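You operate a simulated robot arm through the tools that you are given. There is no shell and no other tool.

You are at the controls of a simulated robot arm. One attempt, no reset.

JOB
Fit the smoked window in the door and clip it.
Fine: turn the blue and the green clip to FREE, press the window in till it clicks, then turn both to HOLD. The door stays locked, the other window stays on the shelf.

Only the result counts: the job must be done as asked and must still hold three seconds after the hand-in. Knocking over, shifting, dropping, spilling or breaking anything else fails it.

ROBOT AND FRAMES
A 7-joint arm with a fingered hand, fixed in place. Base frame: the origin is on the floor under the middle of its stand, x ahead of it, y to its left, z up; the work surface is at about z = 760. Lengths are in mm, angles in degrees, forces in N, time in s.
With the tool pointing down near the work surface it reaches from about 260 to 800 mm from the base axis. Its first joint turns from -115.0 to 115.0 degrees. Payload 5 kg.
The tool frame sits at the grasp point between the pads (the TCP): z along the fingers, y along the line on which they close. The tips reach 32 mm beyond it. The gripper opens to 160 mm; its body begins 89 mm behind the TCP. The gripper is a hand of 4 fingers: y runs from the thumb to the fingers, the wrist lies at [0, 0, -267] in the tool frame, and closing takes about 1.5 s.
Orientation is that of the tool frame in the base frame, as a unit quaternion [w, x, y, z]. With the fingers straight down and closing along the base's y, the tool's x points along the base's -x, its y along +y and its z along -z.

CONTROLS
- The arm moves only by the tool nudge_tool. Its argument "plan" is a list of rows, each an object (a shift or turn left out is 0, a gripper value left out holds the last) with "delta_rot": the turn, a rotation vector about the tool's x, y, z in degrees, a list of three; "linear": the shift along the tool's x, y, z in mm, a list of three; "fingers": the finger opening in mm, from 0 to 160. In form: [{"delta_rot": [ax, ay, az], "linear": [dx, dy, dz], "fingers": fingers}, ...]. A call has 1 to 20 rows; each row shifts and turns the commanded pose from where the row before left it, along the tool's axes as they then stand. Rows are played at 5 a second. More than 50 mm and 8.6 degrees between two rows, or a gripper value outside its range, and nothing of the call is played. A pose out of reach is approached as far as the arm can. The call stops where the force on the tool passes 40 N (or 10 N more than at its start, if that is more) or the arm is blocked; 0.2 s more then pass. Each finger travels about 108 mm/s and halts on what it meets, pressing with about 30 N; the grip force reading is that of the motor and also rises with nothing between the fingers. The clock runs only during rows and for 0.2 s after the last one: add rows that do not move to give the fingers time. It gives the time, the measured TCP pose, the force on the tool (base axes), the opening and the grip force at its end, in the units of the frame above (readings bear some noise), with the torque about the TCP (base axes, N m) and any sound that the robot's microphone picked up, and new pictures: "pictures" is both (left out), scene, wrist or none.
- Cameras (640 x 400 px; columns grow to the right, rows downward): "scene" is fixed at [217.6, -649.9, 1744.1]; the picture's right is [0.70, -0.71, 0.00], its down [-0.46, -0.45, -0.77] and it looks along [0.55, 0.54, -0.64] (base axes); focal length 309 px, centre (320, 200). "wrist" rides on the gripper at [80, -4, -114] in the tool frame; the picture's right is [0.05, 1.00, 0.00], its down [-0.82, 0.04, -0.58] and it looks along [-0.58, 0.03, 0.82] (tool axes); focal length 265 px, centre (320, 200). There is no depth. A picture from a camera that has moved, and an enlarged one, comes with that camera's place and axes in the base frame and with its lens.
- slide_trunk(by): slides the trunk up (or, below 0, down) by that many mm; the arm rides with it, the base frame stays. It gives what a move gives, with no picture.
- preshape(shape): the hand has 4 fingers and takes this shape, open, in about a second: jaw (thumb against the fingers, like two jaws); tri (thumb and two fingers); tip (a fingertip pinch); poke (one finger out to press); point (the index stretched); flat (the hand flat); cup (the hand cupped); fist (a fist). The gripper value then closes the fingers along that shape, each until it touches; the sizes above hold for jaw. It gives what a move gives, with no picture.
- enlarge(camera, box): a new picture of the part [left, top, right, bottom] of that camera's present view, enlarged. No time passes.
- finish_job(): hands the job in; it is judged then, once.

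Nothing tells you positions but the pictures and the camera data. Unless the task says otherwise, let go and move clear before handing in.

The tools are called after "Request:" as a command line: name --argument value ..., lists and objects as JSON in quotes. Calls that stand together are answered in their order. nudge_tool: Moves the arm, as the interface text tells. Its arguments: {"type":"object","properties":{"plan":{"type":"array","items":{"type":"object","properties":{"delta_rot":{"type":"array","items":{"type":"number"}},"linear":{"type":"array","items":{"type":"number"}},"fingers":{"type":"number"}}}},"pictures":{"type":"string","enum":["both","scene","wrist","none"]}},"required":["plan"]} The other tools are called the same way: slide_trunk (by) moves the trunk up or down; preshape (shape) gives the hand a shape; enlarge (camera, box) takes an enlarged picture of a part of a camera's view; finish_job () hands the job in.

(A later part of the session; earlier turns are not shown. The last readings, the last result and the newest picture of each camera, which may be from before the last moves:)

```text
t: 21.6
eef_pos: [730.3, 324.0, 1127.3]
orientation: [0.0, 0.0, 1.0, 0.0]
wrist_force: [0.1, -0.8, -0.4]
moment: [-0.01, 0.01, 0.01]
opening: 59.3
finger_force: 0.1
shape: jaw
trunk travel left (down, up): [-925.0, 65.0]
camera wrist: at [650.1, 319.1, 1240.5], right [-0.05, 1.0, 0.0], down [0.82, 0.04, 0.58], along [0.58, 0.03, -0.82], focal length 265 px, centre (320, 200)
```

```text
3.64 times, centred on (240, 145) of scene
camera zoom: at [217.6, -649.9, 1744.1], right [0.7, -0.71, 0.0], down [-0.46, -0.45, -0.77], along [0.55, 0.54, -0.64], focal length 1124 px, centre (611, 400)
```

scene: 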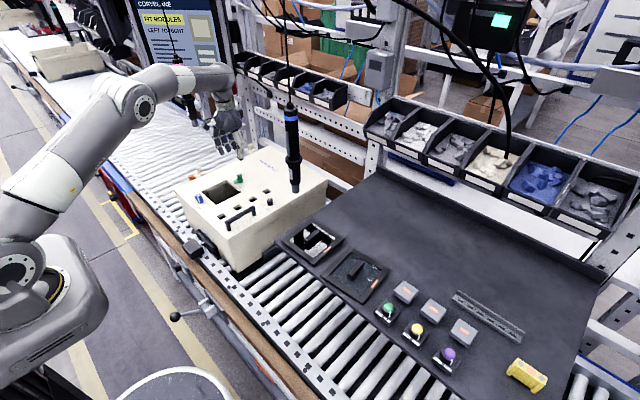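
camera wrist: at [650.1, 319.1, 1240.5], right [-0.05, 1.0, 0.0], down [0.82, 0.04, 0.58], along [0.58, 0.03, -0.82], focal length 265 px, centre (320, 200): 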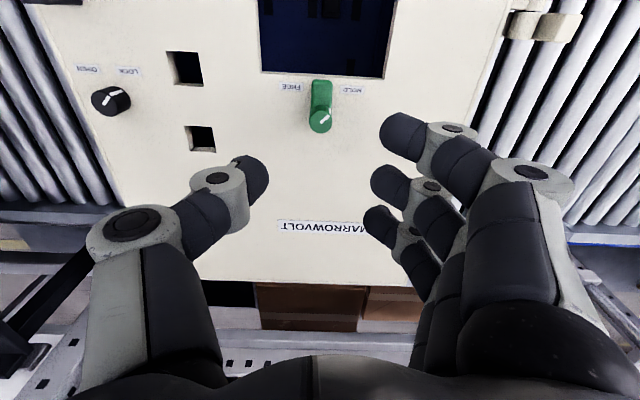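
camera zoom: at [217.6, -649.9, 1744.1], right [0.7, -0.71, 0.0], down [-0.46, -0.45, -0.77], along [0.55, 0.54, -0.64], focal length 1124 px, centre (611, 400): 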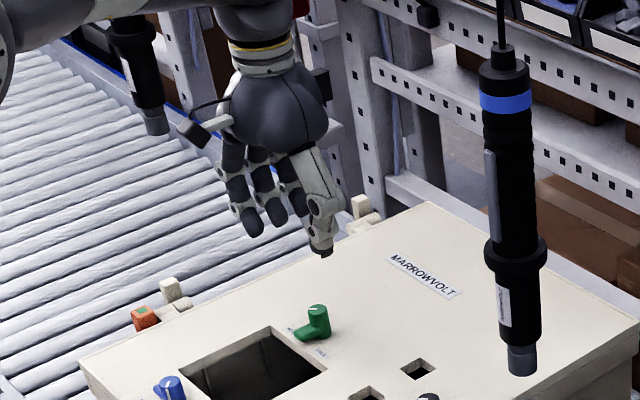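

The green knob is about 1–2 mm off the TCP. I'll correct that, descend and grip it.

Request:
nudge_tool --plan '[{"linear": [-2, 1.2, 20], "fingers": 56}, {"linear": [0, 0, 30]}, {"linear": [0, 0, 25]}, {"linear": [0, 0, 13]}, {"linear": [0, 0, 0]}]'

Request:
enlarge --camera "wrist" --box '[200, 80, 440, 230]'

```text
t: 22.8
eef_pos: [731.6, 325.8, 1039.7]
orientation: [0.0, 0.001, 1.0, 0.0]
wrist_force: [-0.2, 0.1, 0.4]
moment: [0.02, -0.02, -0.02]
opening: 56.6
finger_force: 0.0
shape: jaw
trunk travel left (down, up): [-925.0, 65.0]
camera wrist: at [651.6, 320.2, 1152.3], right [-0.05, 1.0, 0.0], down [0.82, 0.04, 0.58], along [0.58, 0.03, -0.82], focal length 265 px, centre (320, 200)
```

scene: 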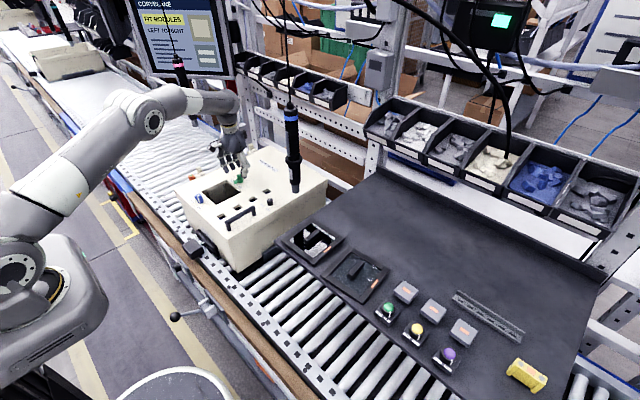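
wrist: 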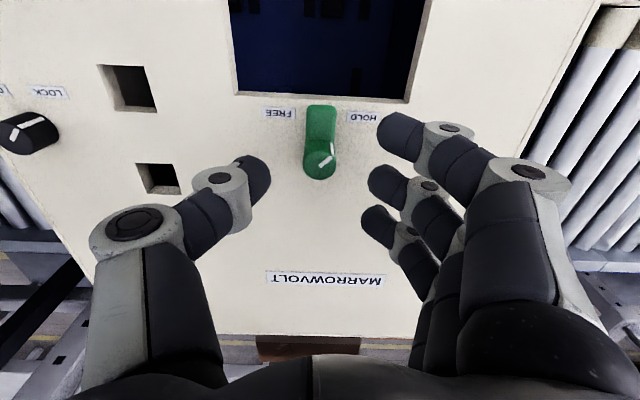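

```text
2.67 times, centred on (320, 155) of wrist
camera zoom: at [651.6, 320.2, 1152.3], right [-0.05, 1.0, 0.0], down [0.82, 0.04, 0.58], along [0.58, 0.03, -0.82], focal length 708 px, centre (320, 320)
```

zoom: 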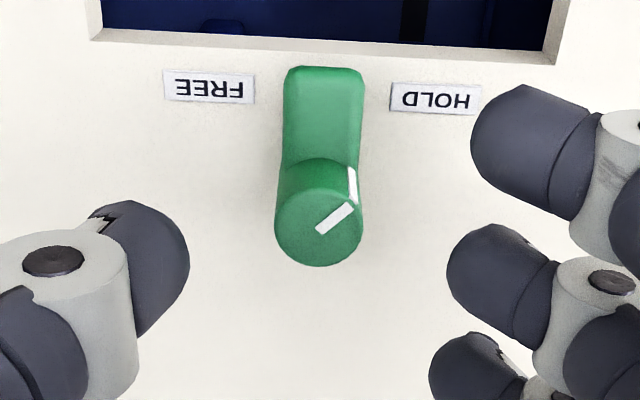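

Request:
nudge_tool --plan '[{"linear": [1.2, 0.3, 8]}, {"linear": [0, 0, 8]}, {"linear": [0, 0, 6]}, {"linear": [0, 0, 0], "fingers": 10}, {"linear": [0, 0, 0]}, {"linear": [0, 0, 0]}, {"linear": [0, 0, 0]}, {"linear": [0, 0, 0]}, {"linear": [0, 0, 0]}]'

Request:
enlarge --camera "wrist" --box '[220, 90, 440, 250]'

```text
t: 24.8
eef_pos: [730.7, 324.0, 1017.7]
orientation: [-0.001, 0.001, 1.0, 0.0]
wrist_force: [-3.2, -19.4, -3.4]
moment: [-0.31, 0.07, -0.05]
opening: 3.4
finger_force: 30.2
shape: jaw
trunk travel left (down, up): [-925.0, 65.0]
camera wrist: at [650.3, 318.9, 1131.0], right [-0.05, 1.0, 0.0], down [0.82, 0.04, 0.58], along [0.58, 0.03, -0.82], focal length 265 px, centre (320, 200)
```

scene: 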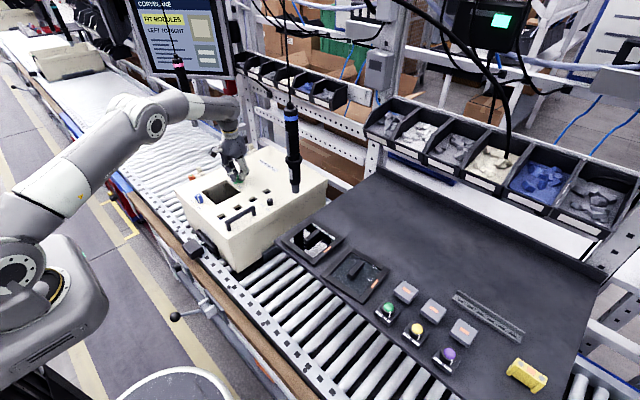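
wrist: 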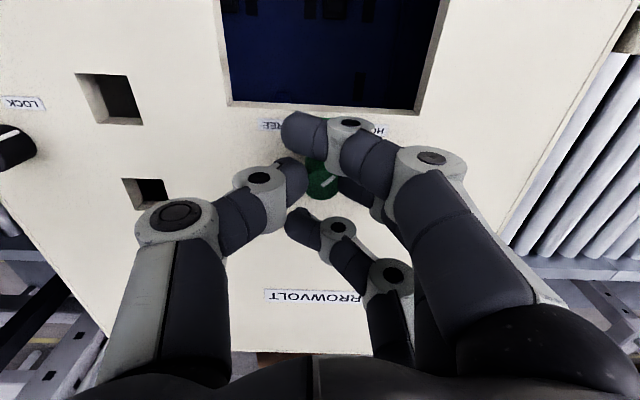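

```text
2.50 times, centred on (330, 170) of wrist
camera zoom: at [650.3, 318.9, 1131.0], right [-0.05, 1.0, 0.0], down [0.82, 0.04, 0.58], along [0.58, 0.03, -0.82], focal length 664 px, centre (295, 275)
```

zoom: 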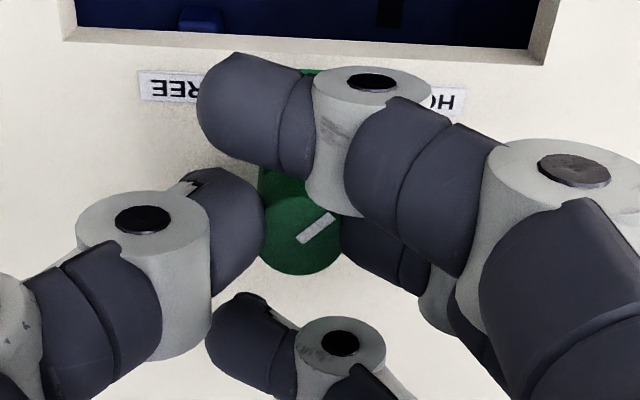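

Green is gripped the same way as blue was. Twisting it 90° counter-clockwise to FREE.

Request:
nudge_tool --plan '[{"delta_rot": [0, 0, -5]}, {"delta_rot": [0, 0, -8]}, {"delta_rot": [0, 0, -8]}, {"delta_rot": [0, 0, -8]}, {"delta_rot": [0, 0, -8]}, {"delta_rot": [0, 0, -8]}, {"delta_rot": [0, 0, -8]}, {"delta_rot": [0, 0, -8]}, {"delta_rot": [0, 0, -8]}, {"delta_rot": [0, 0, -8]}, {"delta_rot": [0, 0, -8]}, {"delta_rot": [0, 0, -5]}, {"linear": [0, 0, 0]}]'

Request:
enlarge --camera "wrist" --box '[220, 90, 440, 250]'

```text
t: 27.6
eef_pos: [733.0, 325.4, 1018.1]
orientation: [-0.001, 0.708, -0.706, 0.0]
wrist_force: [16.5, -16.0, -0.6]
moment: [-0.29, -0.25, -0.2]
opening: 3.4
finger_force: 30.0
shape: jaw
trunk travel left (down, up): [-925.0, 65.0]
camera wrist: at [737.7, 243.9, 1131.0], right [-1.0, -0.05, 0.0], down [-0.04, 0.81, 0.58], along [-0.03, 0.58, -0.82], focal length 265 px, centre (320, 200)
```

scene: 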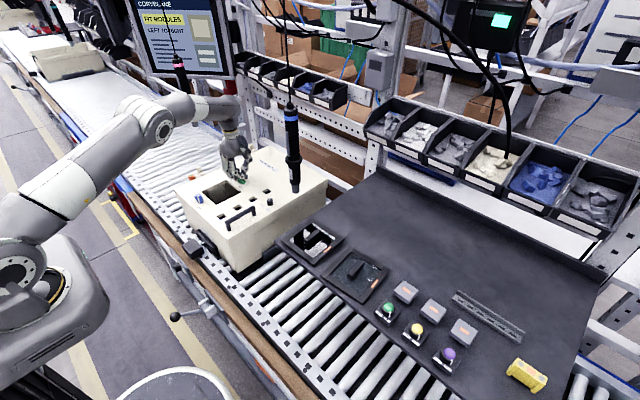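
wrist: 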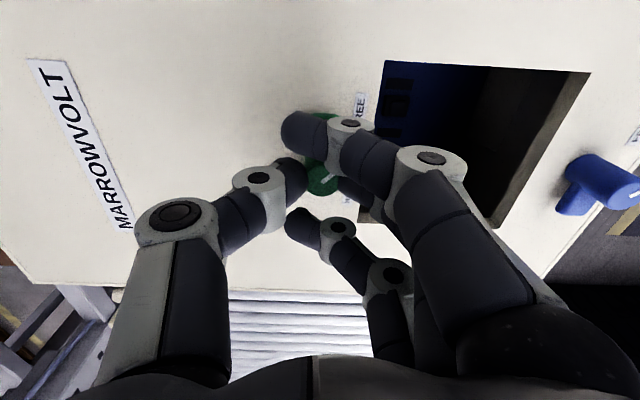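

```text
2.50 times, centred on (330, 170) of wrist
camera zoom: at [737.7, 243.9, 1131.0], right [-1.0, -0.05, 0.0], down [-0.04, 0.81, 0.58], along [-0.03, 0.58, -0.82], focal length 664 px, centre (295, 275)
```

zoom: 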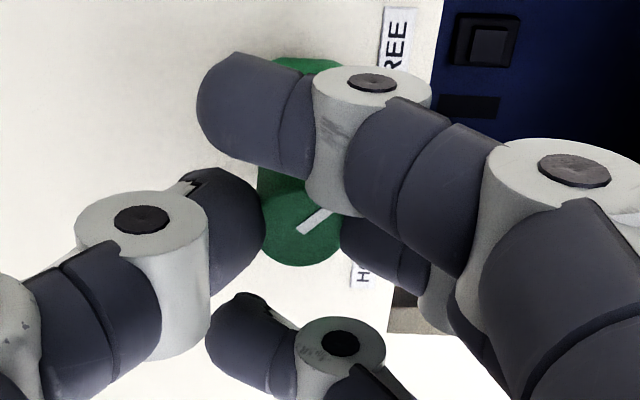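

Green appears turned. I'll release, rise and check it.

Request:
nudge_tool --plan '[{"fingers": 60}, {"linear": [0, 0, 0]}, {"linear": [0, 0, 0]}, {"linear": [0, 0, 0]}, {"linear": [0, 0, -20]}, {"linear": [0, 0, -30]}, {"linear": [0, 0, -40]}, {"linear": [0, 0, -20]}, {"linear": [0, 0, 0]}]'

Request:
enlarge --camera "wrist" --box '[270, 50, 370, 160]'

Request:
enlarge --camera "scene" --box '[228, 168, 260, 188]'

Request:
enlarge --camera "scene" --box '[180, 160, 276, 220]'

```text
t: 29.6
eef_pos: [729.5, 328.4, 1128.4]
orientation: [0.0, -0.706, 0.708, -0.001]
wrist_force: [0.2, 0.8, 0.0]
moment: [-0.03, -0.01, 0.0]
opening: 59.4
finger_force: 0.1
shape: jaw
trunk travel left (down, up): [-925.0, 65.0]
camera wrist: at [733.7, 245.7, 1241.5], right [-1.0, -0.05, 0.0], down [-0.04, 0.82, 0.58], along [-0.03, 0.58, -0.82], focal length 265 px, centre (320, 200)
```

scene: 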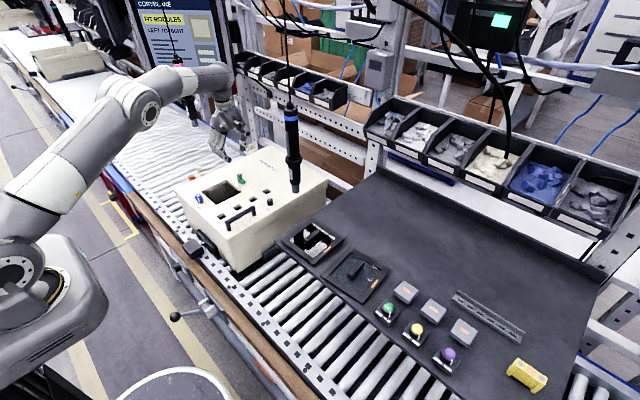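
wrist: 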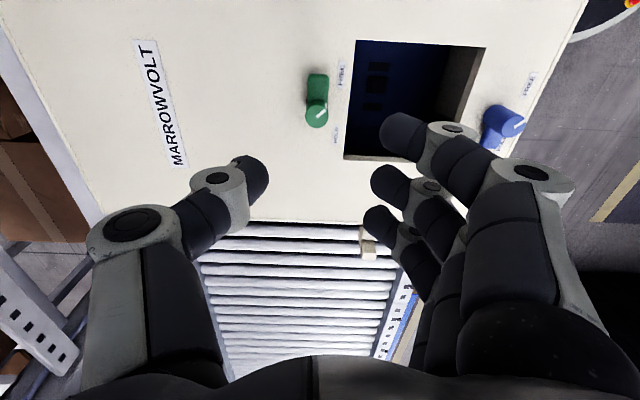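

```text
3.64 times, centred on (320, 105) of wrist
camera zoom: at [733.7, 245.7, 1241.5], right [-1.0, -0.05, 0.0], down [-0.04, 0.82, 0.58], along [-0.03, 0.58, -0.82], focal length 965 px, centre (320, 546)
```

zoom: 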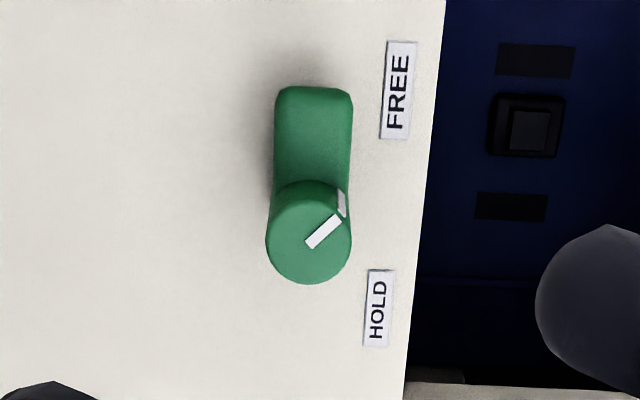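

```text
16.00 times, centred on (244, 178) of scene
camera zoom: at [217.6, -649.9, 1744.1], right [0.7, -0.71, 0.0], down [-0.46, -0.45, -0.77], along [0.55, 0.54, -0.64], focal length 4945 px, centre (1536, 552)
```

zoom: 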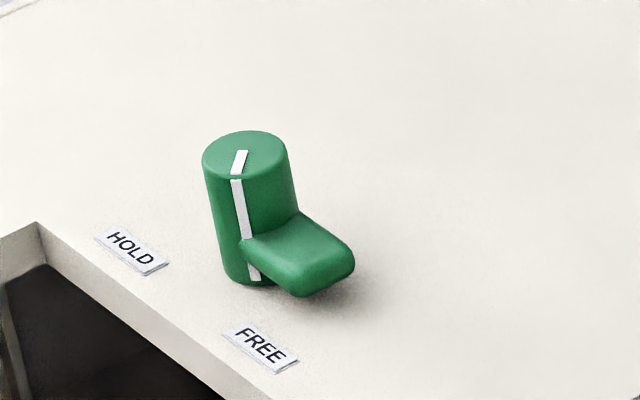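

```text
6.67 times, centred on (228, 190) of scene
camera zoom: at [217.6, -649.9, 1744.1], right [0.7, -0.71, 0.0], down [-0.46, -0.45, -0.77], along [0.55, 0.54, -0.64], focal length 2060 px, centre (933, 267)
```

zoom: 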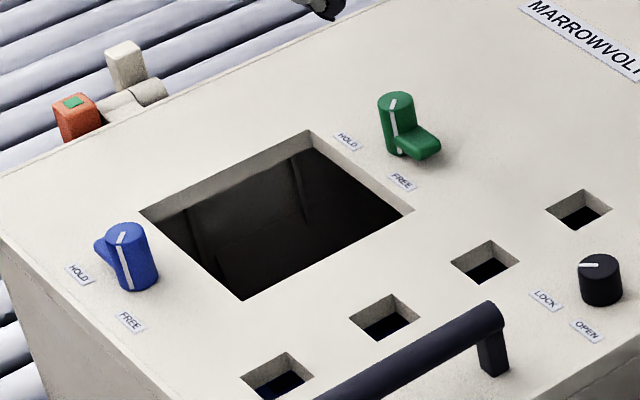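

Both clips are FREE and the door lock is still at LOCK. Now I'll rotate the hand back and move over the smoked window on the shelf.

Request:
nudge_tool --plan '[{"delta_rot": [0, 0, 8.5]}, {"delta_rot": [0, 0, 8.5]}, {"delta_rot": [0, 0, 8.5]}, {"delta_rot": [0, 0, 8.5]}, {"delta_rot": [0, 0, 8.5]}, {"delta_rot": [0, 0, 8.5]}, {"delta_rot": [0, 0, 8.5]}, {"delta_rot": [0, 0, 8.5]}, {"delta_rot": [0, 0, 8.5]}, {"delta_rot": [0, 0, 8.5]}, {"delta_rot": [0, 0, 5]}, {"linear": [42.5, 0, -25]}, {"linear": [42.5, 0, -25]}, {"linear": [42.5, 0, -25]}, {"linear": [42.5, 0, -25]}, {"linear": [0, 0, 0]}]' --pictures "none"

Request:
nudge_tool --plan '[{"linear": [0, -43, 0]}, {"linear": [0, -43, 0]}, {"linear": [0, -43, 0]}, {"linear": [0, -43, 0]}, {"linear": [0, -43, 0]}, {"linear": [0, -43, 0]}, {"linear": [0, -43, 0]}, {"linear": [0, -43, 0]}, {"linear": [0, -43, 0]}, {"linear": [0, -43, 0]}, {"linear": [0, -43, 0]}, {"linear": [0, -43, 0]}, {"linear": [-30, 0, 0]}, {"linear": [-30, 0, 0]}, {"linear": [-30, 0, 0]}, {"linear": [0, 0, 0]}, {"linear": [0, 0, 0]}]'

```text
t: 33.0
eef_pos: [559.9, 326.3, 1227.6]
orientation: [-0.001, 0.001, 1.0, 0.0]
wrist_force: [0.2, -0.3, -1.3]
moment: [0.0, 0.02, -0.01]
opening: 59.4
finger_force: 0.1
shape: jaw
trunk travel left (down, up): [-925.0, 65.0]
```

```text
t: 36.6
eef_pos: [653.0, -189.3, 1227.8]
orientation: [0.0, 0.0, 1.0, 0.001]
wrist_force: [1.4, -0.5, -0.2]
moment: [0.02, 0.03, -0.03]
opening: 59.5
finger_force: 0.1
shape: jaw
trunk travel left (down, up): [-925.0, 65.0]
camera wrist: at [572.1, -194.2, 1341.3], right [-0.05, 1.0, 0.0], down [0.82, 0.04, 0.58], along [0.58, 0.03, -0.82], focal length 265 px, centre (320, 200)
```

scene: 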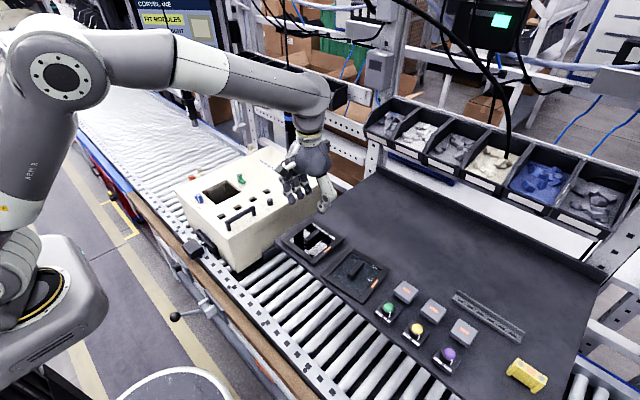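
wrist: 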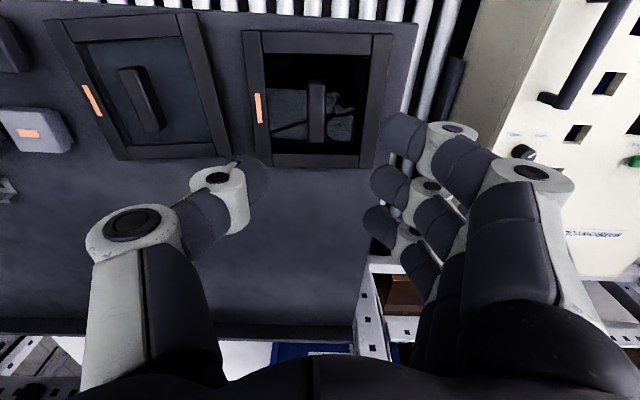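

Request:
enlarge --camera "wrist" --box '[230, 10, 410, 180]'

Request:
enlarge --camera "wrist" --box '[30, 0, 240, 170]'

Request:
enlarge --camera "scene" --box '[280, 180, 400, 310]'

```text
2.35 times, centred on (320, 95) of wrist
camera zoom: at [572.1, -194.2, 1341.3], right [-0.05, 1.0, 0.0], down [0.82, 0.04, 0.58], along [0.58, 0.03, -0.82], focal length 624 px, centre (320, 447)
```

zoom: 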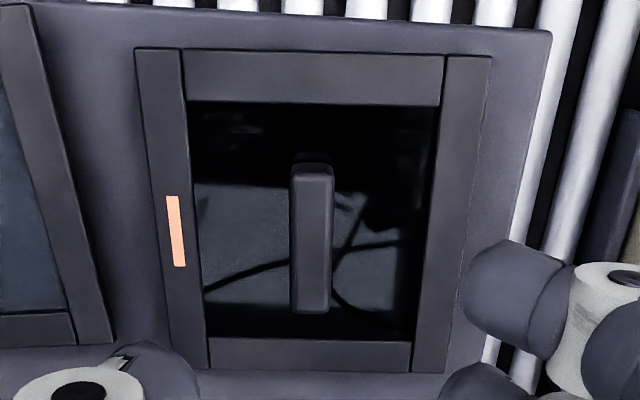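

```text
2.35 times, centred on (135, 85) of wrist
camera zoom: at [572.1, -194.2, 1341.3], right [-0.05, 1.0, 0.0], down [0.82, 0.04, 0.58], along [0.58, 0.03, -0.82], focal length 624 px, centre (755, 471)
```

zoom: 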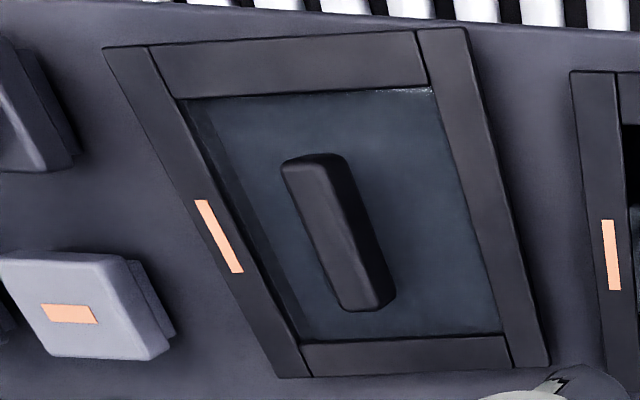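

```text
3.08 times, centred on (340, 245) of scene
camera zoom: at [217.6, -649.9, 1744.1], right [0.7, -0.71, 0.0], down [-0.46, -0.45, -0.77], along [0.55, 0.54, -0.64], focal length 951 px, centre (258, 62)
```

zoom: 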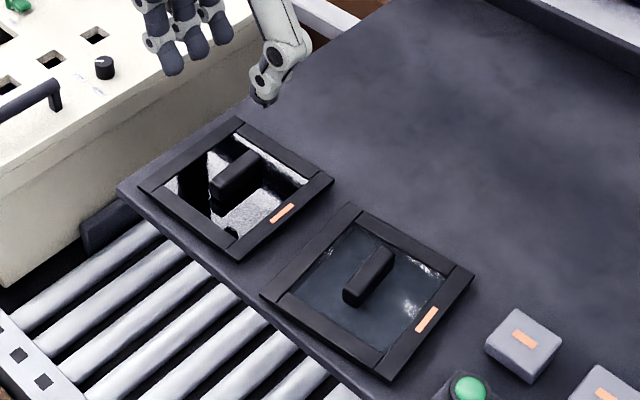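

The pane nearest the box is black smoked glass; the other one is clear enough to show the shelf through it. Its handle is centred near (652, -193) and turned about 2°. I'll align and descend partway to measure the handle's height.

Request:
nudge_tool --plan '[{"linear": [1, -3.6, 20], "delta_rot": [0, 0, -1.9], "fingers": 50}, {"linear": [0, 0, 30]}, {"linear": [0, 0, 27.8]}, {"linear": [0, 0, 0]}, {"linear": [0, 0, 0]}]'

Request:
enlarge --camera "wrist" --box '[240, 40, 400, 180]'

Request:
enlarge --camera "scene" --box '[275, 200, 339, 260]'

```text
t: 37.8
eef_pos: [648.0, -192.8, 1152.4]
orientation: [0.001, -0.016, 1.0, 0.0]
wrist_force: [-0.1, -0.2, -0.4]
moment: [-0.02, 0.01, -0.01]
opening: 50.1
finger_force: 0.1
shape: jaw
trunk travel left (down, up): [-925.0, 65.0]
camera wrist: at [569.9, -200.3, 1265.1], right [-0.08, 1.0, 0.0], down [0.81, 0.07, 0.58], along [0.58, 0.05, -0.82], focal length 265 px, centre (320, 200)
```

scene: 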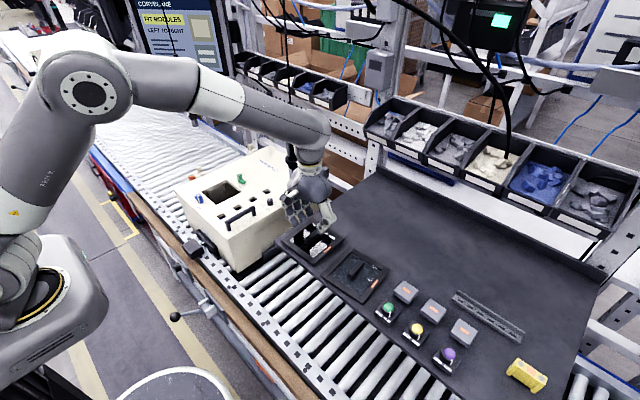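
wrist: 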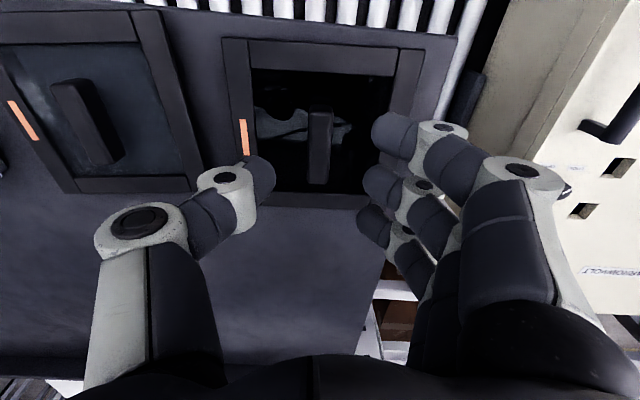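

```text
2.86 times, centred on (320, 110) of wrist
camera zoom: at [569.9, -200.3, 1265.1], right [-0.08, 1.0, 0.0], down [0.81, 0.07, 0.58], along [0.58, 0.05, -0.82], focal length 758 px, centre (320, 457)
```

zoom: 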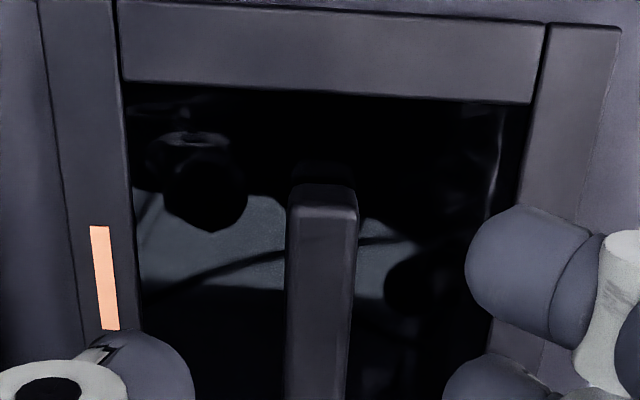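

```text
6.67 times, centred on (307, 230) of scene
camera zoom: at [217.6, -649.9, 1744.1], right [0.7, -0.71, 0.0], down [-0.46, -0.45, -0.77], along [0.55, 0.54, -0.64], focal length 2060 px, centre (407, 0)
```

zoom: 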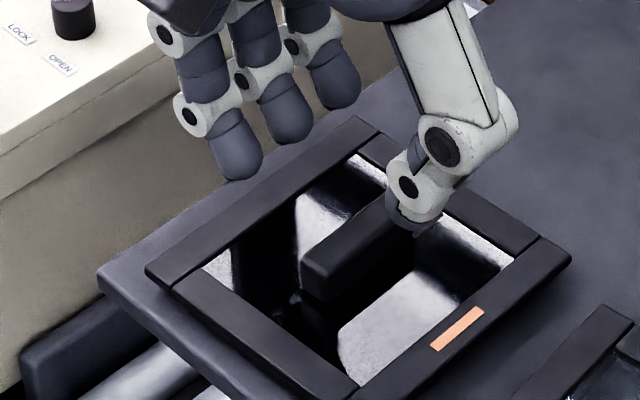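

Request:
nudge_tool --plan '[{"linear": [-2, -0.4, 12]}, {"linear": [0, 0, 10]}, {"linear": [0, 0, 8]}, {"linear": [0, 0, 0]}, {"linear": [0, 0, 0]}]'

Request:
enlarge --camera "wrist" --box '[220, 80, 420, 230]'

Request:
enlarge --camera "scene" --box '[280, 210, 344, 260]'

```text
t: 39.0
eef_pos: [651.4, -192.0, 1120.2]
orientation: [-0.001, -0.016, 1.0, 0.0]
wrist_force: [0.2, -0.9, 0.7]
moment: [0.03, -0.04, -0.02]
opening: 50.4
finger_force: 0.1
shape: jaw
trunk travel left (down, up): [-925.0, 65.0]
camera wrist: at [571.3, -200.3, 1233.6], right [-0.08, 1.0, 0.0], down [0.81, 0.07, 0.58], along [0.58, 0.05, -0.82], focal length 265 px, centre (320, 200)
```

scene: 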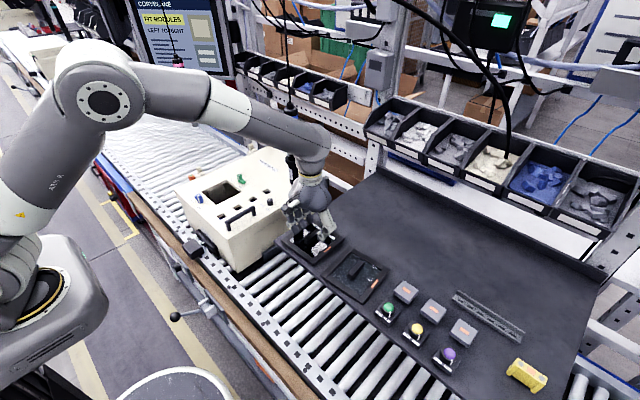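
wrist: 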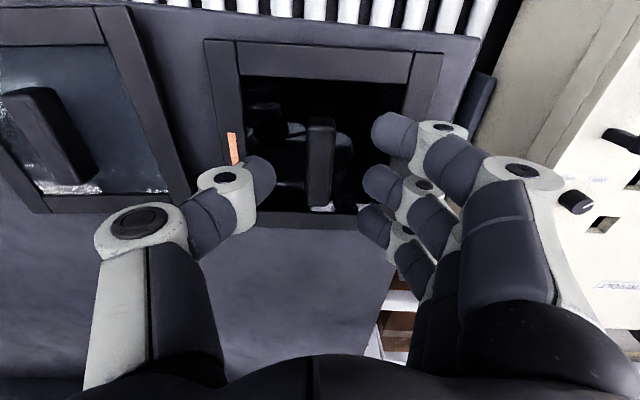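

```text
2.67 times, centred on (320, 155) of wrist
camera zoom: at [571.3, -200.3, 1233.6], right [-0.08, 1.0, 0.0], down [0.81, 0.07, 0.58], along [0.58, 0.05, -0.82], focal length 708 px, centre (320, 320)
```

zoom: 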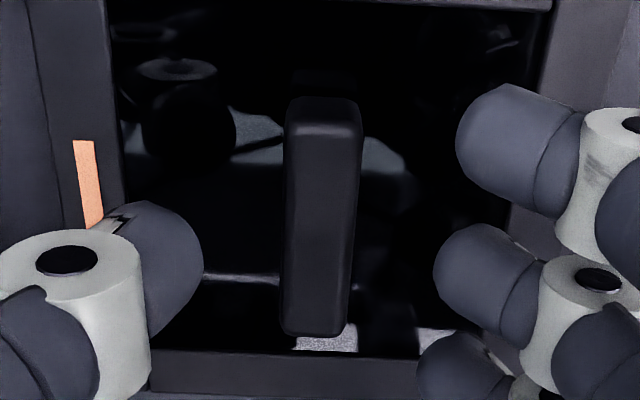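

```text
8.00 times, centred on (312, 235) of scene
camera zoom: at [217.6, -649.9, 1744.1], right [0.7, -0.71, 0.0], down [-0.46, -0.45, -0.77], along [0.55, 0.54, -0.64], focal length 2472 px, centre (384, -80)
```

zoom: 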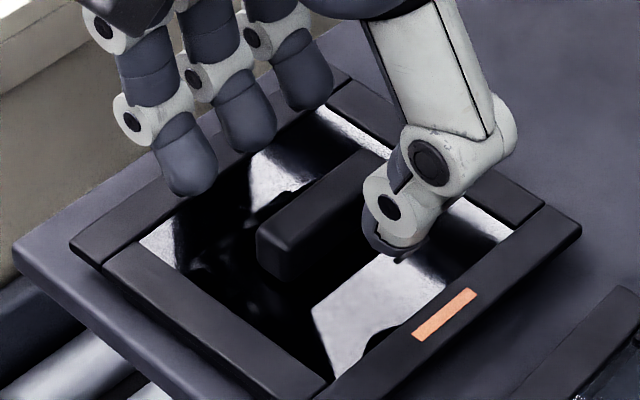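

The pane's reflections put the glass at about z≈1060–1065 and the handle top at about 1087. I'll lower so the tips overlap the handle by roughly 15 mm.

Request:
nudge_tool --plan '[{"linear": [0, 0, 6]}, {"linear": [0, 0, 5]}, {"linear": [0, 0, 5]}, {"linear": [0, 0, 0]}, {"linear": [0, 0, 0]}]'

Request:
enlarge --camera "wrist" --box '[220, 80, 420, 230]'

Request:
enlarge --camera "scene" --box '[290, 220, 338, 258]'

```text
t: 40.2
eef_pos: [651.4, -193.6, 1102.6]
orientation: [0.0, -0.017, 1.0, 0.0]
wrist_force: [-0.1, 0.8, 0.1]
moment: [-0.04, 0.01, -0.04]
opening: 50.5
finger_force: 0.0
shape: jaw
trunk travel left (down, up): [-925.0, 65.0]
camera wrist: at [572.0, -201.0, 1217.0], right [-0.08, 1.0, 0.0], down [0.81, 0.07, 0.58], along [0.58, 0.05, -0.82], focal length 265 px, centre (320, 200)
```

scene: 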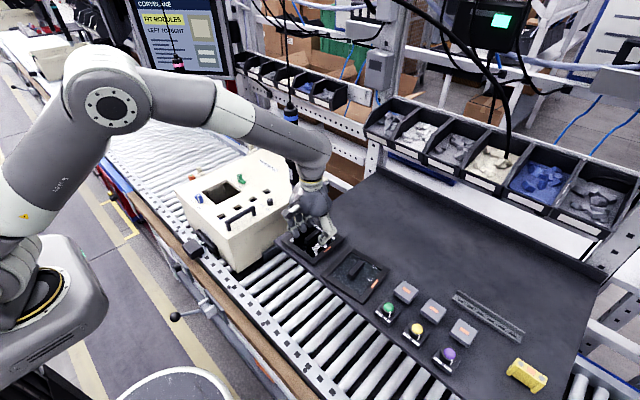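
wrist: 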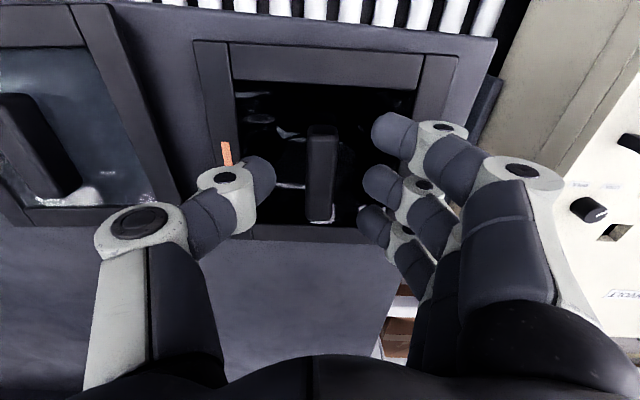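

```text
2.67 times, centred on (320, 155) of wrist
camera zoom: at [572.0, -201.0, 1217.0], right [-0.08, 1.0, 0.0], down [0.81, 0.07, 0.58], along [0.58, 0.05, -0.82], focal length 708 px, centre (320, 320)
```

zoom: 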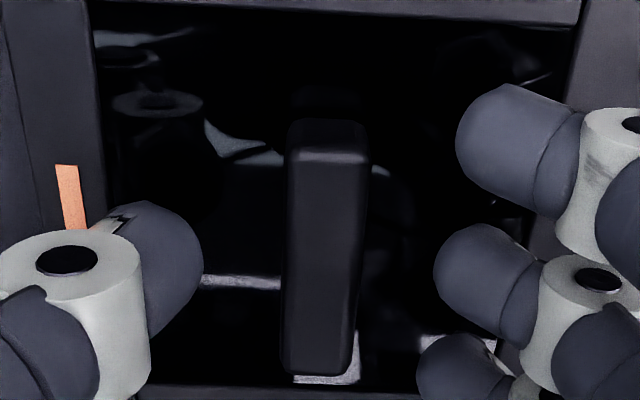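

```text
10.53 times, centred on (314, 239) of scene
camera zoom: at [217.6, -649.9, 1744.1], right [0.7, -0.71, 0.0], down [-0.46, -0.45, -0.77], along [0.55, 0.54, -0.64], focal length 3253 px, centre (383, -210)
```

zoom: 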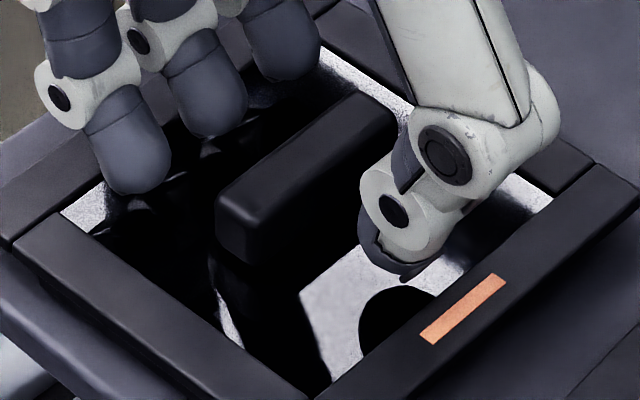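

The thumb tip's reflection shows it about 3–4 mm above the glass, which is the right depth. I'll centre by 1 mm, raise 1 mm and close on the handle.

Request:
nudge_tool --plan '[{"linear": [0, 1, -1]}, {"fingers": 30}, {"linear": [0, 0, 0]}, {"fingers": 12}, {"linear": [0, 0, 0]}, {"linear": [0, 0, 0]}, {"linear": [0, 0, 0]}, {"linear": [0, 0, 0]}]'

Request:
enlarge --camera "wrist" --box '[220, 80, 420, 230]'

Request:
enlarge --camera "scene" --box '[280, 215, 344, 265]'

```text
t: 42.0
eef_pos: [651.4, -191.9, 1105.5]
orientation: [-0.001, -0.016, 1.0, 0.0]
wrist_force: [0.5, 0.1, -1.2]
moment: [0.0, 0.0, 0.0]
opening: 12.4
finger_force: 30.1
shape: jaw
trunk travel left (down, up): [-925.0, 65.0]
camera wrist: at [571.6, -200.0, 1218.5], right [-0.08, 1.0, 0.0], down [0.81, 0.07, 0.58], along [0.58, 0.05, -0.82], focal length 265 px, centre (320, 200)
```

scene: 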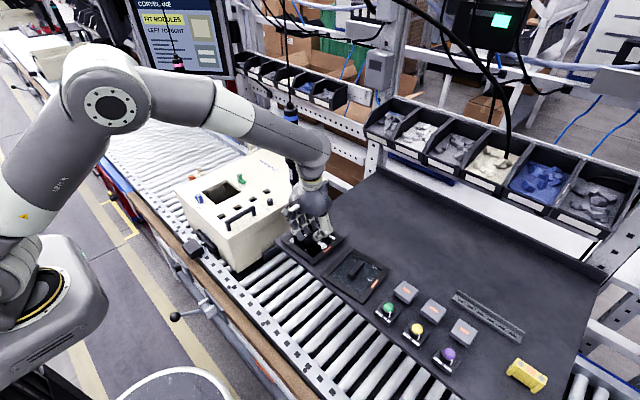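
wrist: 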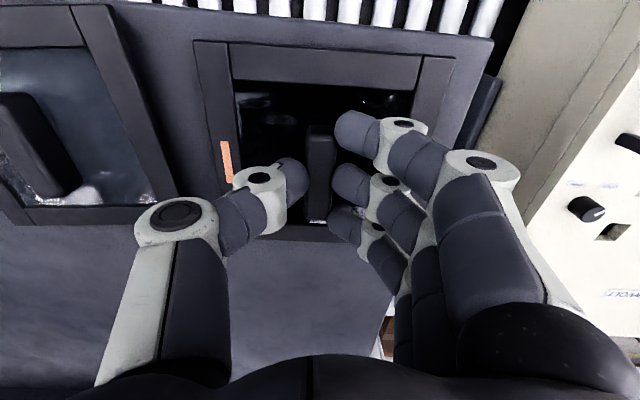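

```text
2.67 times, centred on (320, 155) of wrist
camera zoom: at [571.6, -200.0, 1218.5], right [-0.08, 1.0, 0.0], down [0.81, 0.07, 0.58], along [0.58, 0.05, -0.82], focal length 708 px, centre (320, 320)
```

zoom: 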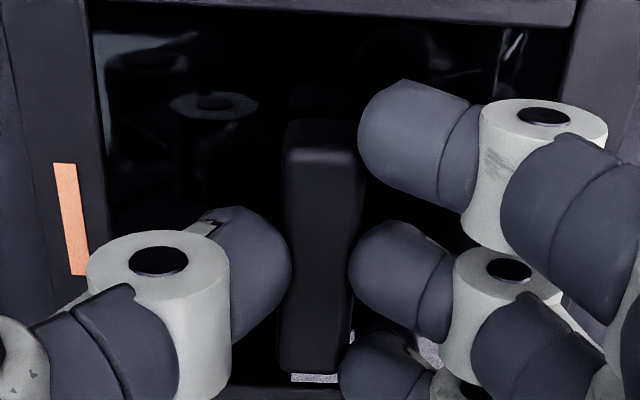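

```text
8.00 times, centred on (312, 240) of scene
camera zoom: at [217.6, -649.9, 1744.1], right [0.7, -0.71, 0.0], down [-0.46, -0.45, -0.77], along [0.55, 0.54, -0.64], focal length 2472 px, centre (384, -120)
```

zoom: 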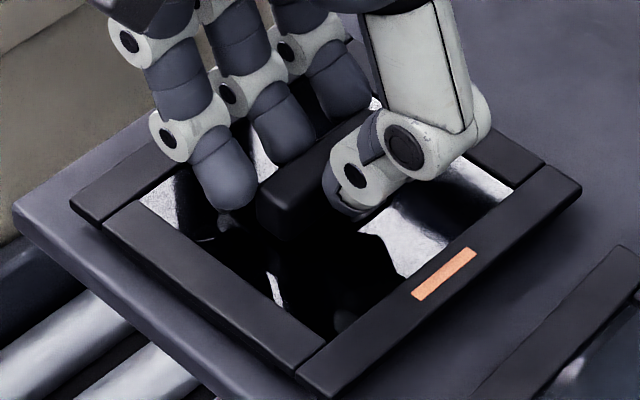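

The pads appear to be on the handle. I'll command full closure to confirm that the opening is held by the handle, then test-lift slightly.

Request:
nudge_tool --plan '[{"fingers": 2}, {"linear": [0, 0, 0]}, {"linear": [0, 0, 0]}, {"linear": [0, 0, 0]}]'

Request:
enlarge --camera "wrist" --box '[220, 80, 420, 230]'

```text
t: 43.0
eef_pos: [651.5, -191.6, 1105.0]
orientation: [0.0, -0.017, 1.0, 0.0]
wrist_force: [-0.5, -0.7, 0.2]
moment: [0.01, -0.01, 0.03]
opening: 12.5
finger_force: 30.6
shape: jaw
trunk travel left (down, up): [-925.0, 65.0]
camera wrist: at [571.6, -200.0, 1218.6], right [-0.08, 1.0, 0.0], down [0.81, 0.07, 0.58], along [0.58, 0.05, -0.82], focal length 265 px, centre (320, 200)
```

scene: 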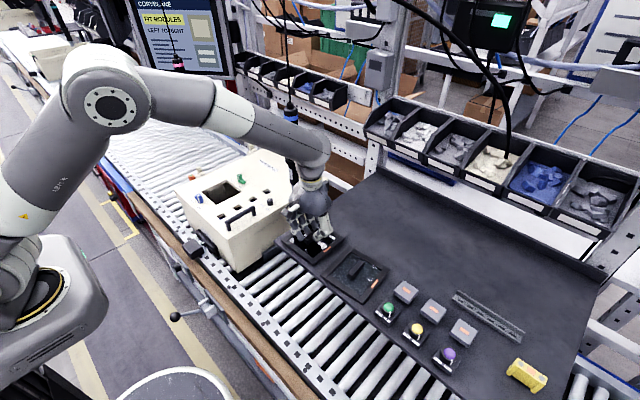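
wrist: 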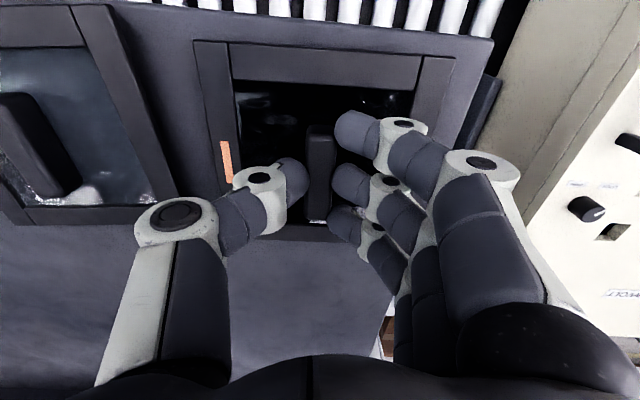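

```text
2.67 times, centred on (320, 155) of wrist
camera zoom: at [571.6, -200.0, 1218.6], right [-0.08, 1.0, 0.0], down [0.81, 0.07, 0.58], along [0.58, 0.05, -0.82], focal length 708 px, centre (320, 320)
```

zoom: 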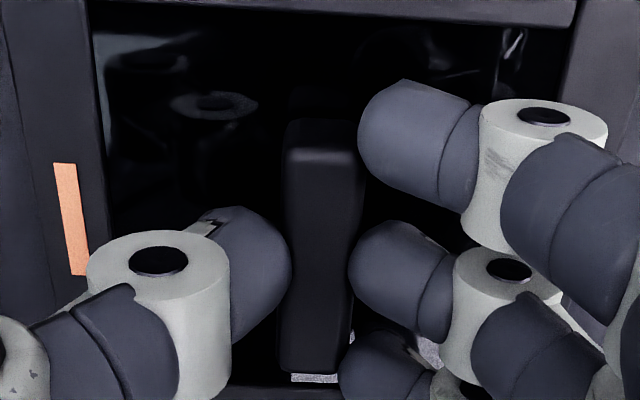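

The handle holds the opening at 12.5 mm, so the grip is real. Lifting gently.

Request:
nudge_tool --plan '[{"linear": [0, 0, -4]}, {"linear": [0, 0, -8]}, {"linear": [0, 0, -12]}, {"linear": [0, 0, -16]}, {"linear": [0, 0, 0]}, {"linear": [0, 0, 0]}]'

Request:
enlarge --camera "scene" --box '[270, 200, 350, 265]'

Request:
enlarge --camera "wrist" --box '[180, 30, 470, 250]'

```text
t: 44.4
eef_pos: [651.0, -191.8, 1145.0]
orientation: [0.0, -0.016, 1.0, 0.0]
wrist_force: [-0.5, -0.4, -1.3]
moment: [-0.01, 0.02, 0.01]
opening: 12.4
finger_force: 29.9
shape: jaw
trunk travel left (down, up): [-925.0, 65.0]
camera wrist: at [571.0, -199.4, 1258.9], right [-0.08, 1.0, 0.0], down [0.81, 0.07, 0.58], along [0.58, 0.05, -0.82], focal length 265 px, centre (320, 200)
```

scene: 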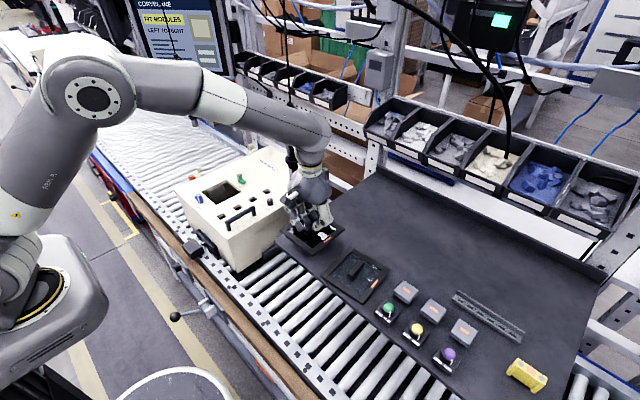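
wrist: 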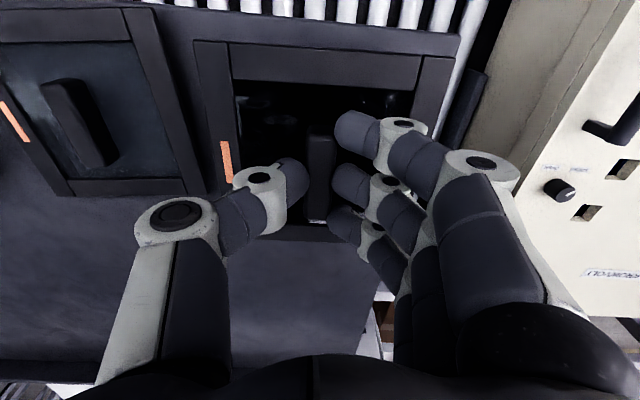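

```text
6.15 times, centred on (310, 232) of scene
camera zoom: at [217.6, -649.9, 1744.1], right [0.7, -0.71, 0.0], down [-0.46, -0.45, -0.77], along [0.55, 0.54, -0.64], focal length 1902 px, centre (382, 0)
```

zoom: 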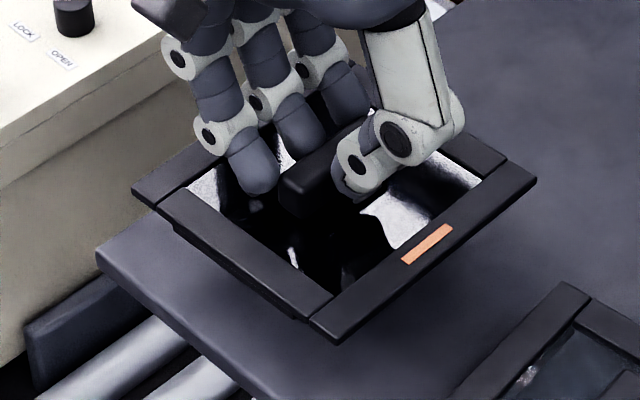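

```text
1.82 times, centred on (325, 140) of wrist
camera zoom: at [571.0, -199.4, 1258.9], right [-0.08, 1.0, 0.0], down [0.81, 0.07, 0.58], along [0.58, 0.05, -0.82], focal length 483 px, centre (311, 309)
```

zoom: 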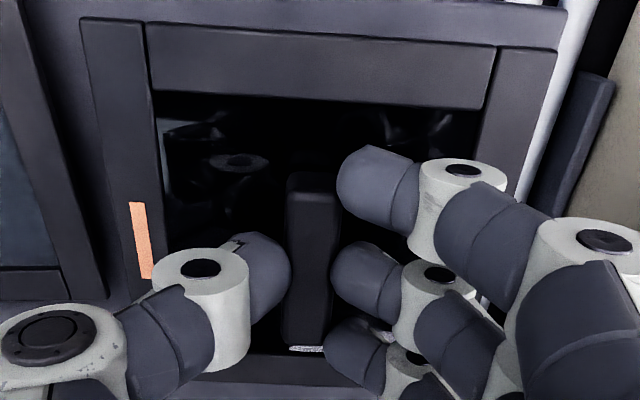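

The window is lifted and centred in the hand, within about 1 mm and 0.3° of the hand axes. I'll raise it, pull back to clear the hanging tool, and carry it toward the box.

Request:
nudge_tool --plan '[{"linear": [0, 0, -15]}, {"linear": [0, 0, -20]}, {"linear": [0, 0, -20]}, {"linear": [20, 0, -5]}, {"linear": [25, 0, 0]}, {"linear": [25, 0, 0]}, {"linear": [15, 0, 0], "delta_rot": [0, 0, 1.9]}, {"linear": [0, 0, 0]}]' --pictures "scene"

Request:
nudge_tool --plan '[{"linear": [0, 20, 0]}, {"linear": [0, 32, 0]}, {"linear": [0, 32, 0]}, {"linear": [0, 32, 0]}, {"linear": [0, 32, 0]}, {"linear": [0, 32, 0]}, {"linear": [0, 32, 0]}, {"linear": [0, 32, 0]}, {"linear": [0, 32, 0]}, {"linear": [0, 32, 0]}, {"linear": [0, 32, 0]}, {"linear": [0, 32, 0]}, {"linear": [0, 32, 0]}, {"linear": [0, 32, 0]}, {"linear": [0, 32, 0]}, {"linear": [0, 32, 0]}, {"linear": [0, 15, 0]}, {"linear": [0, 0, 0]}]'

```text
t: 46.2
eef_pos: [566.3, -194.0, 1205.4]
orientation: [0.0, 0.0, 1.0, 0.0]
wrist_force: [-0.1, -0.6, -0.9]
moment: [0.01, -0.01, 0.01]
opening: 12.3
finger_force: 29.9
shape: jaw
trunk travel left (down, up): [-925.0, 65.0]
```

scene: 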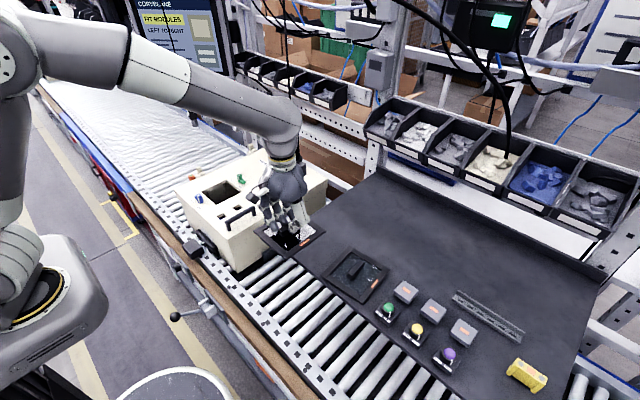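

```text
t: 50.0
eef_pos: [566.2, 321.8, 1205.0]
orientation: [0.0, 0.0, 1.0, 0.0]
wrist_force: [0.0, 0.1, -1.4]
moment: [-0.01, -0.01, -0.04]
opening: 12.5
finger_force: 29.9
shape: jaw
trunk travel left (down, up): [-925.0, 65.0]
camera wrist: at [486.6, 315.4, 1317.7], right [-0.05, 1.0, 0.0], down [0.82, 0.04, 0.58], along [0.58, 0.03, -0.82], focal length 265 px, centre (320, 200)
```

scene: 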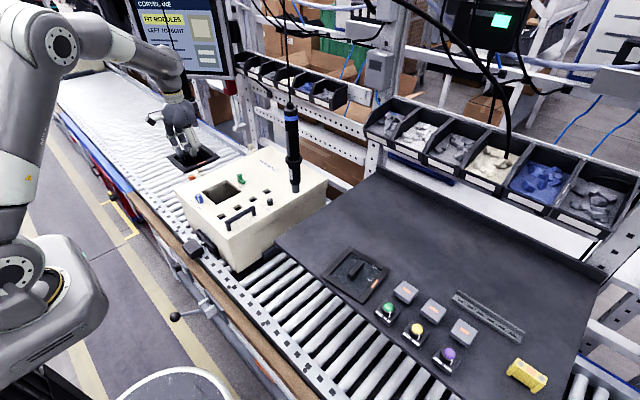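
wrist: 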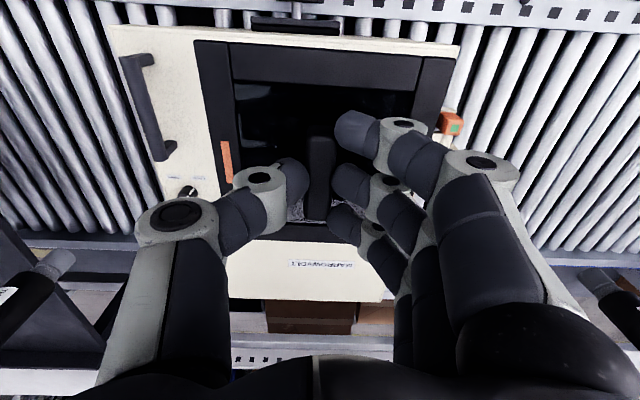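

The window is over the box and still gripped. I'll move it above the opening and hover to check alignment against the clips.

Request:
nudge_tool --plan '[{"linear": [-20, 0, 5]}, {"linear": [-27, 1, 10]}, {"linear": [-26.4, 1.8, 20]}, {"linear": [0, 0, 25]}, {"linear": [0, 0, 25]}, {"linear": [0, 0, 20]}, {"linear": [0, 0, 0]}, {"linear": [0, 0, 0]}]'

Request:
enlarge --camera "wrist" --box '[180, 0, 480, 200]'

Request:
enlarge --camera "scene" --box '[180, 130, 290, 220]'

```text
t: 51.8
eef_pos: [639.0, 323.1, 1099.0]
orientation: [0.0, 0.0, 1.0, 0.0]
wrist_force: [0.3, 0.7, -1.6]
moment: [-0.03, -0.04, -0.03]
opening: 12.3
finger_force: 30.5
shape: jaw
trunk travel left (down, up): [-925.0, 65.0]
camera wrist: at [558.8, 318.1, 1213.0], right [-0.05, 1.0, 0.0], down [0.82, 0.04, 0.58], along [0.58, 0.03, -0.82], focal length 265 px, centre (320, 200)
```

scene: 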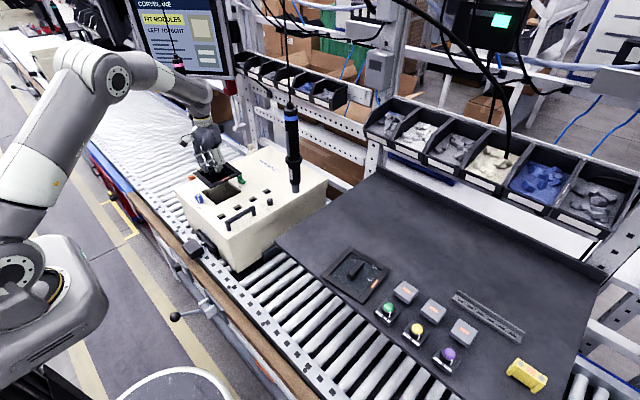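
wrist: 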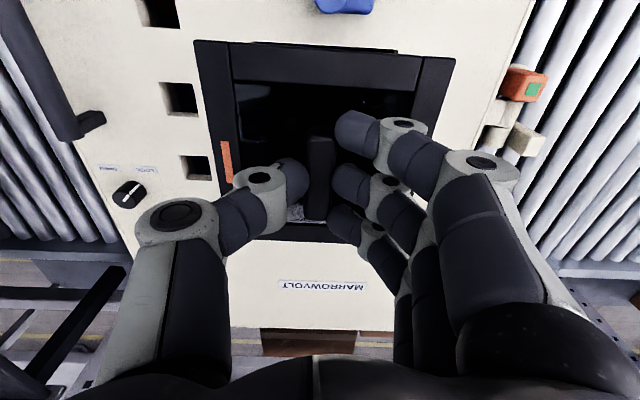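

```text
2.00 times, centred on (330, 100) of wrist
camera zoom: at [558.8, 318.1, 1213.0], right [-0.05, 1.0, 0.0], down [0.82, 0.04, 0.58], along [0.58, 0.03, -0.82], focal length 531 px, centre (300, 400)
```

zoom: 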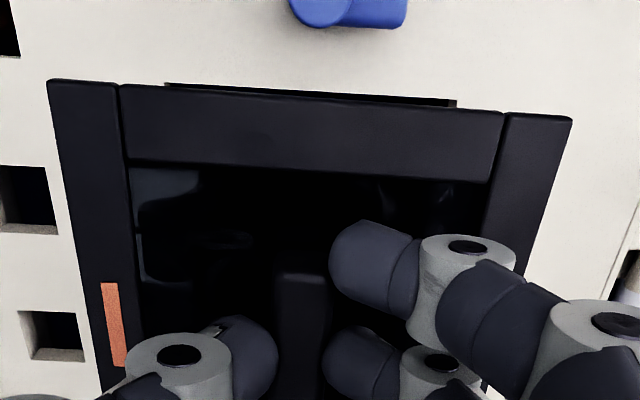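

```text
4.44 times, centred on (235, 175) of scene
camera zoom: at [217.6, -649.9, 1744.1], right [0.7, -0.71, 0.0], down [-0.46, -0.45, -0.77], along [0.55, 0.54, -0.64], focal length 1374 px, centre (698, 311)
```

zoom: 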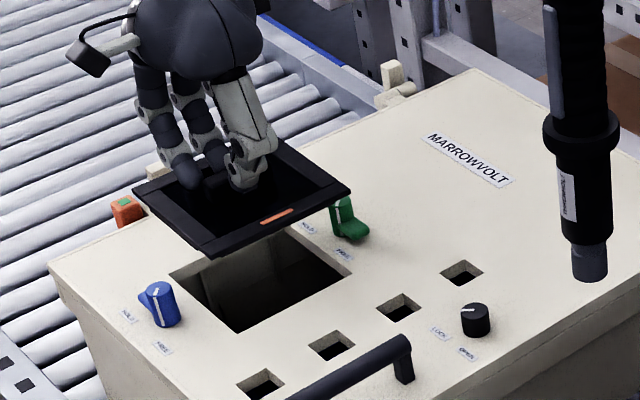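

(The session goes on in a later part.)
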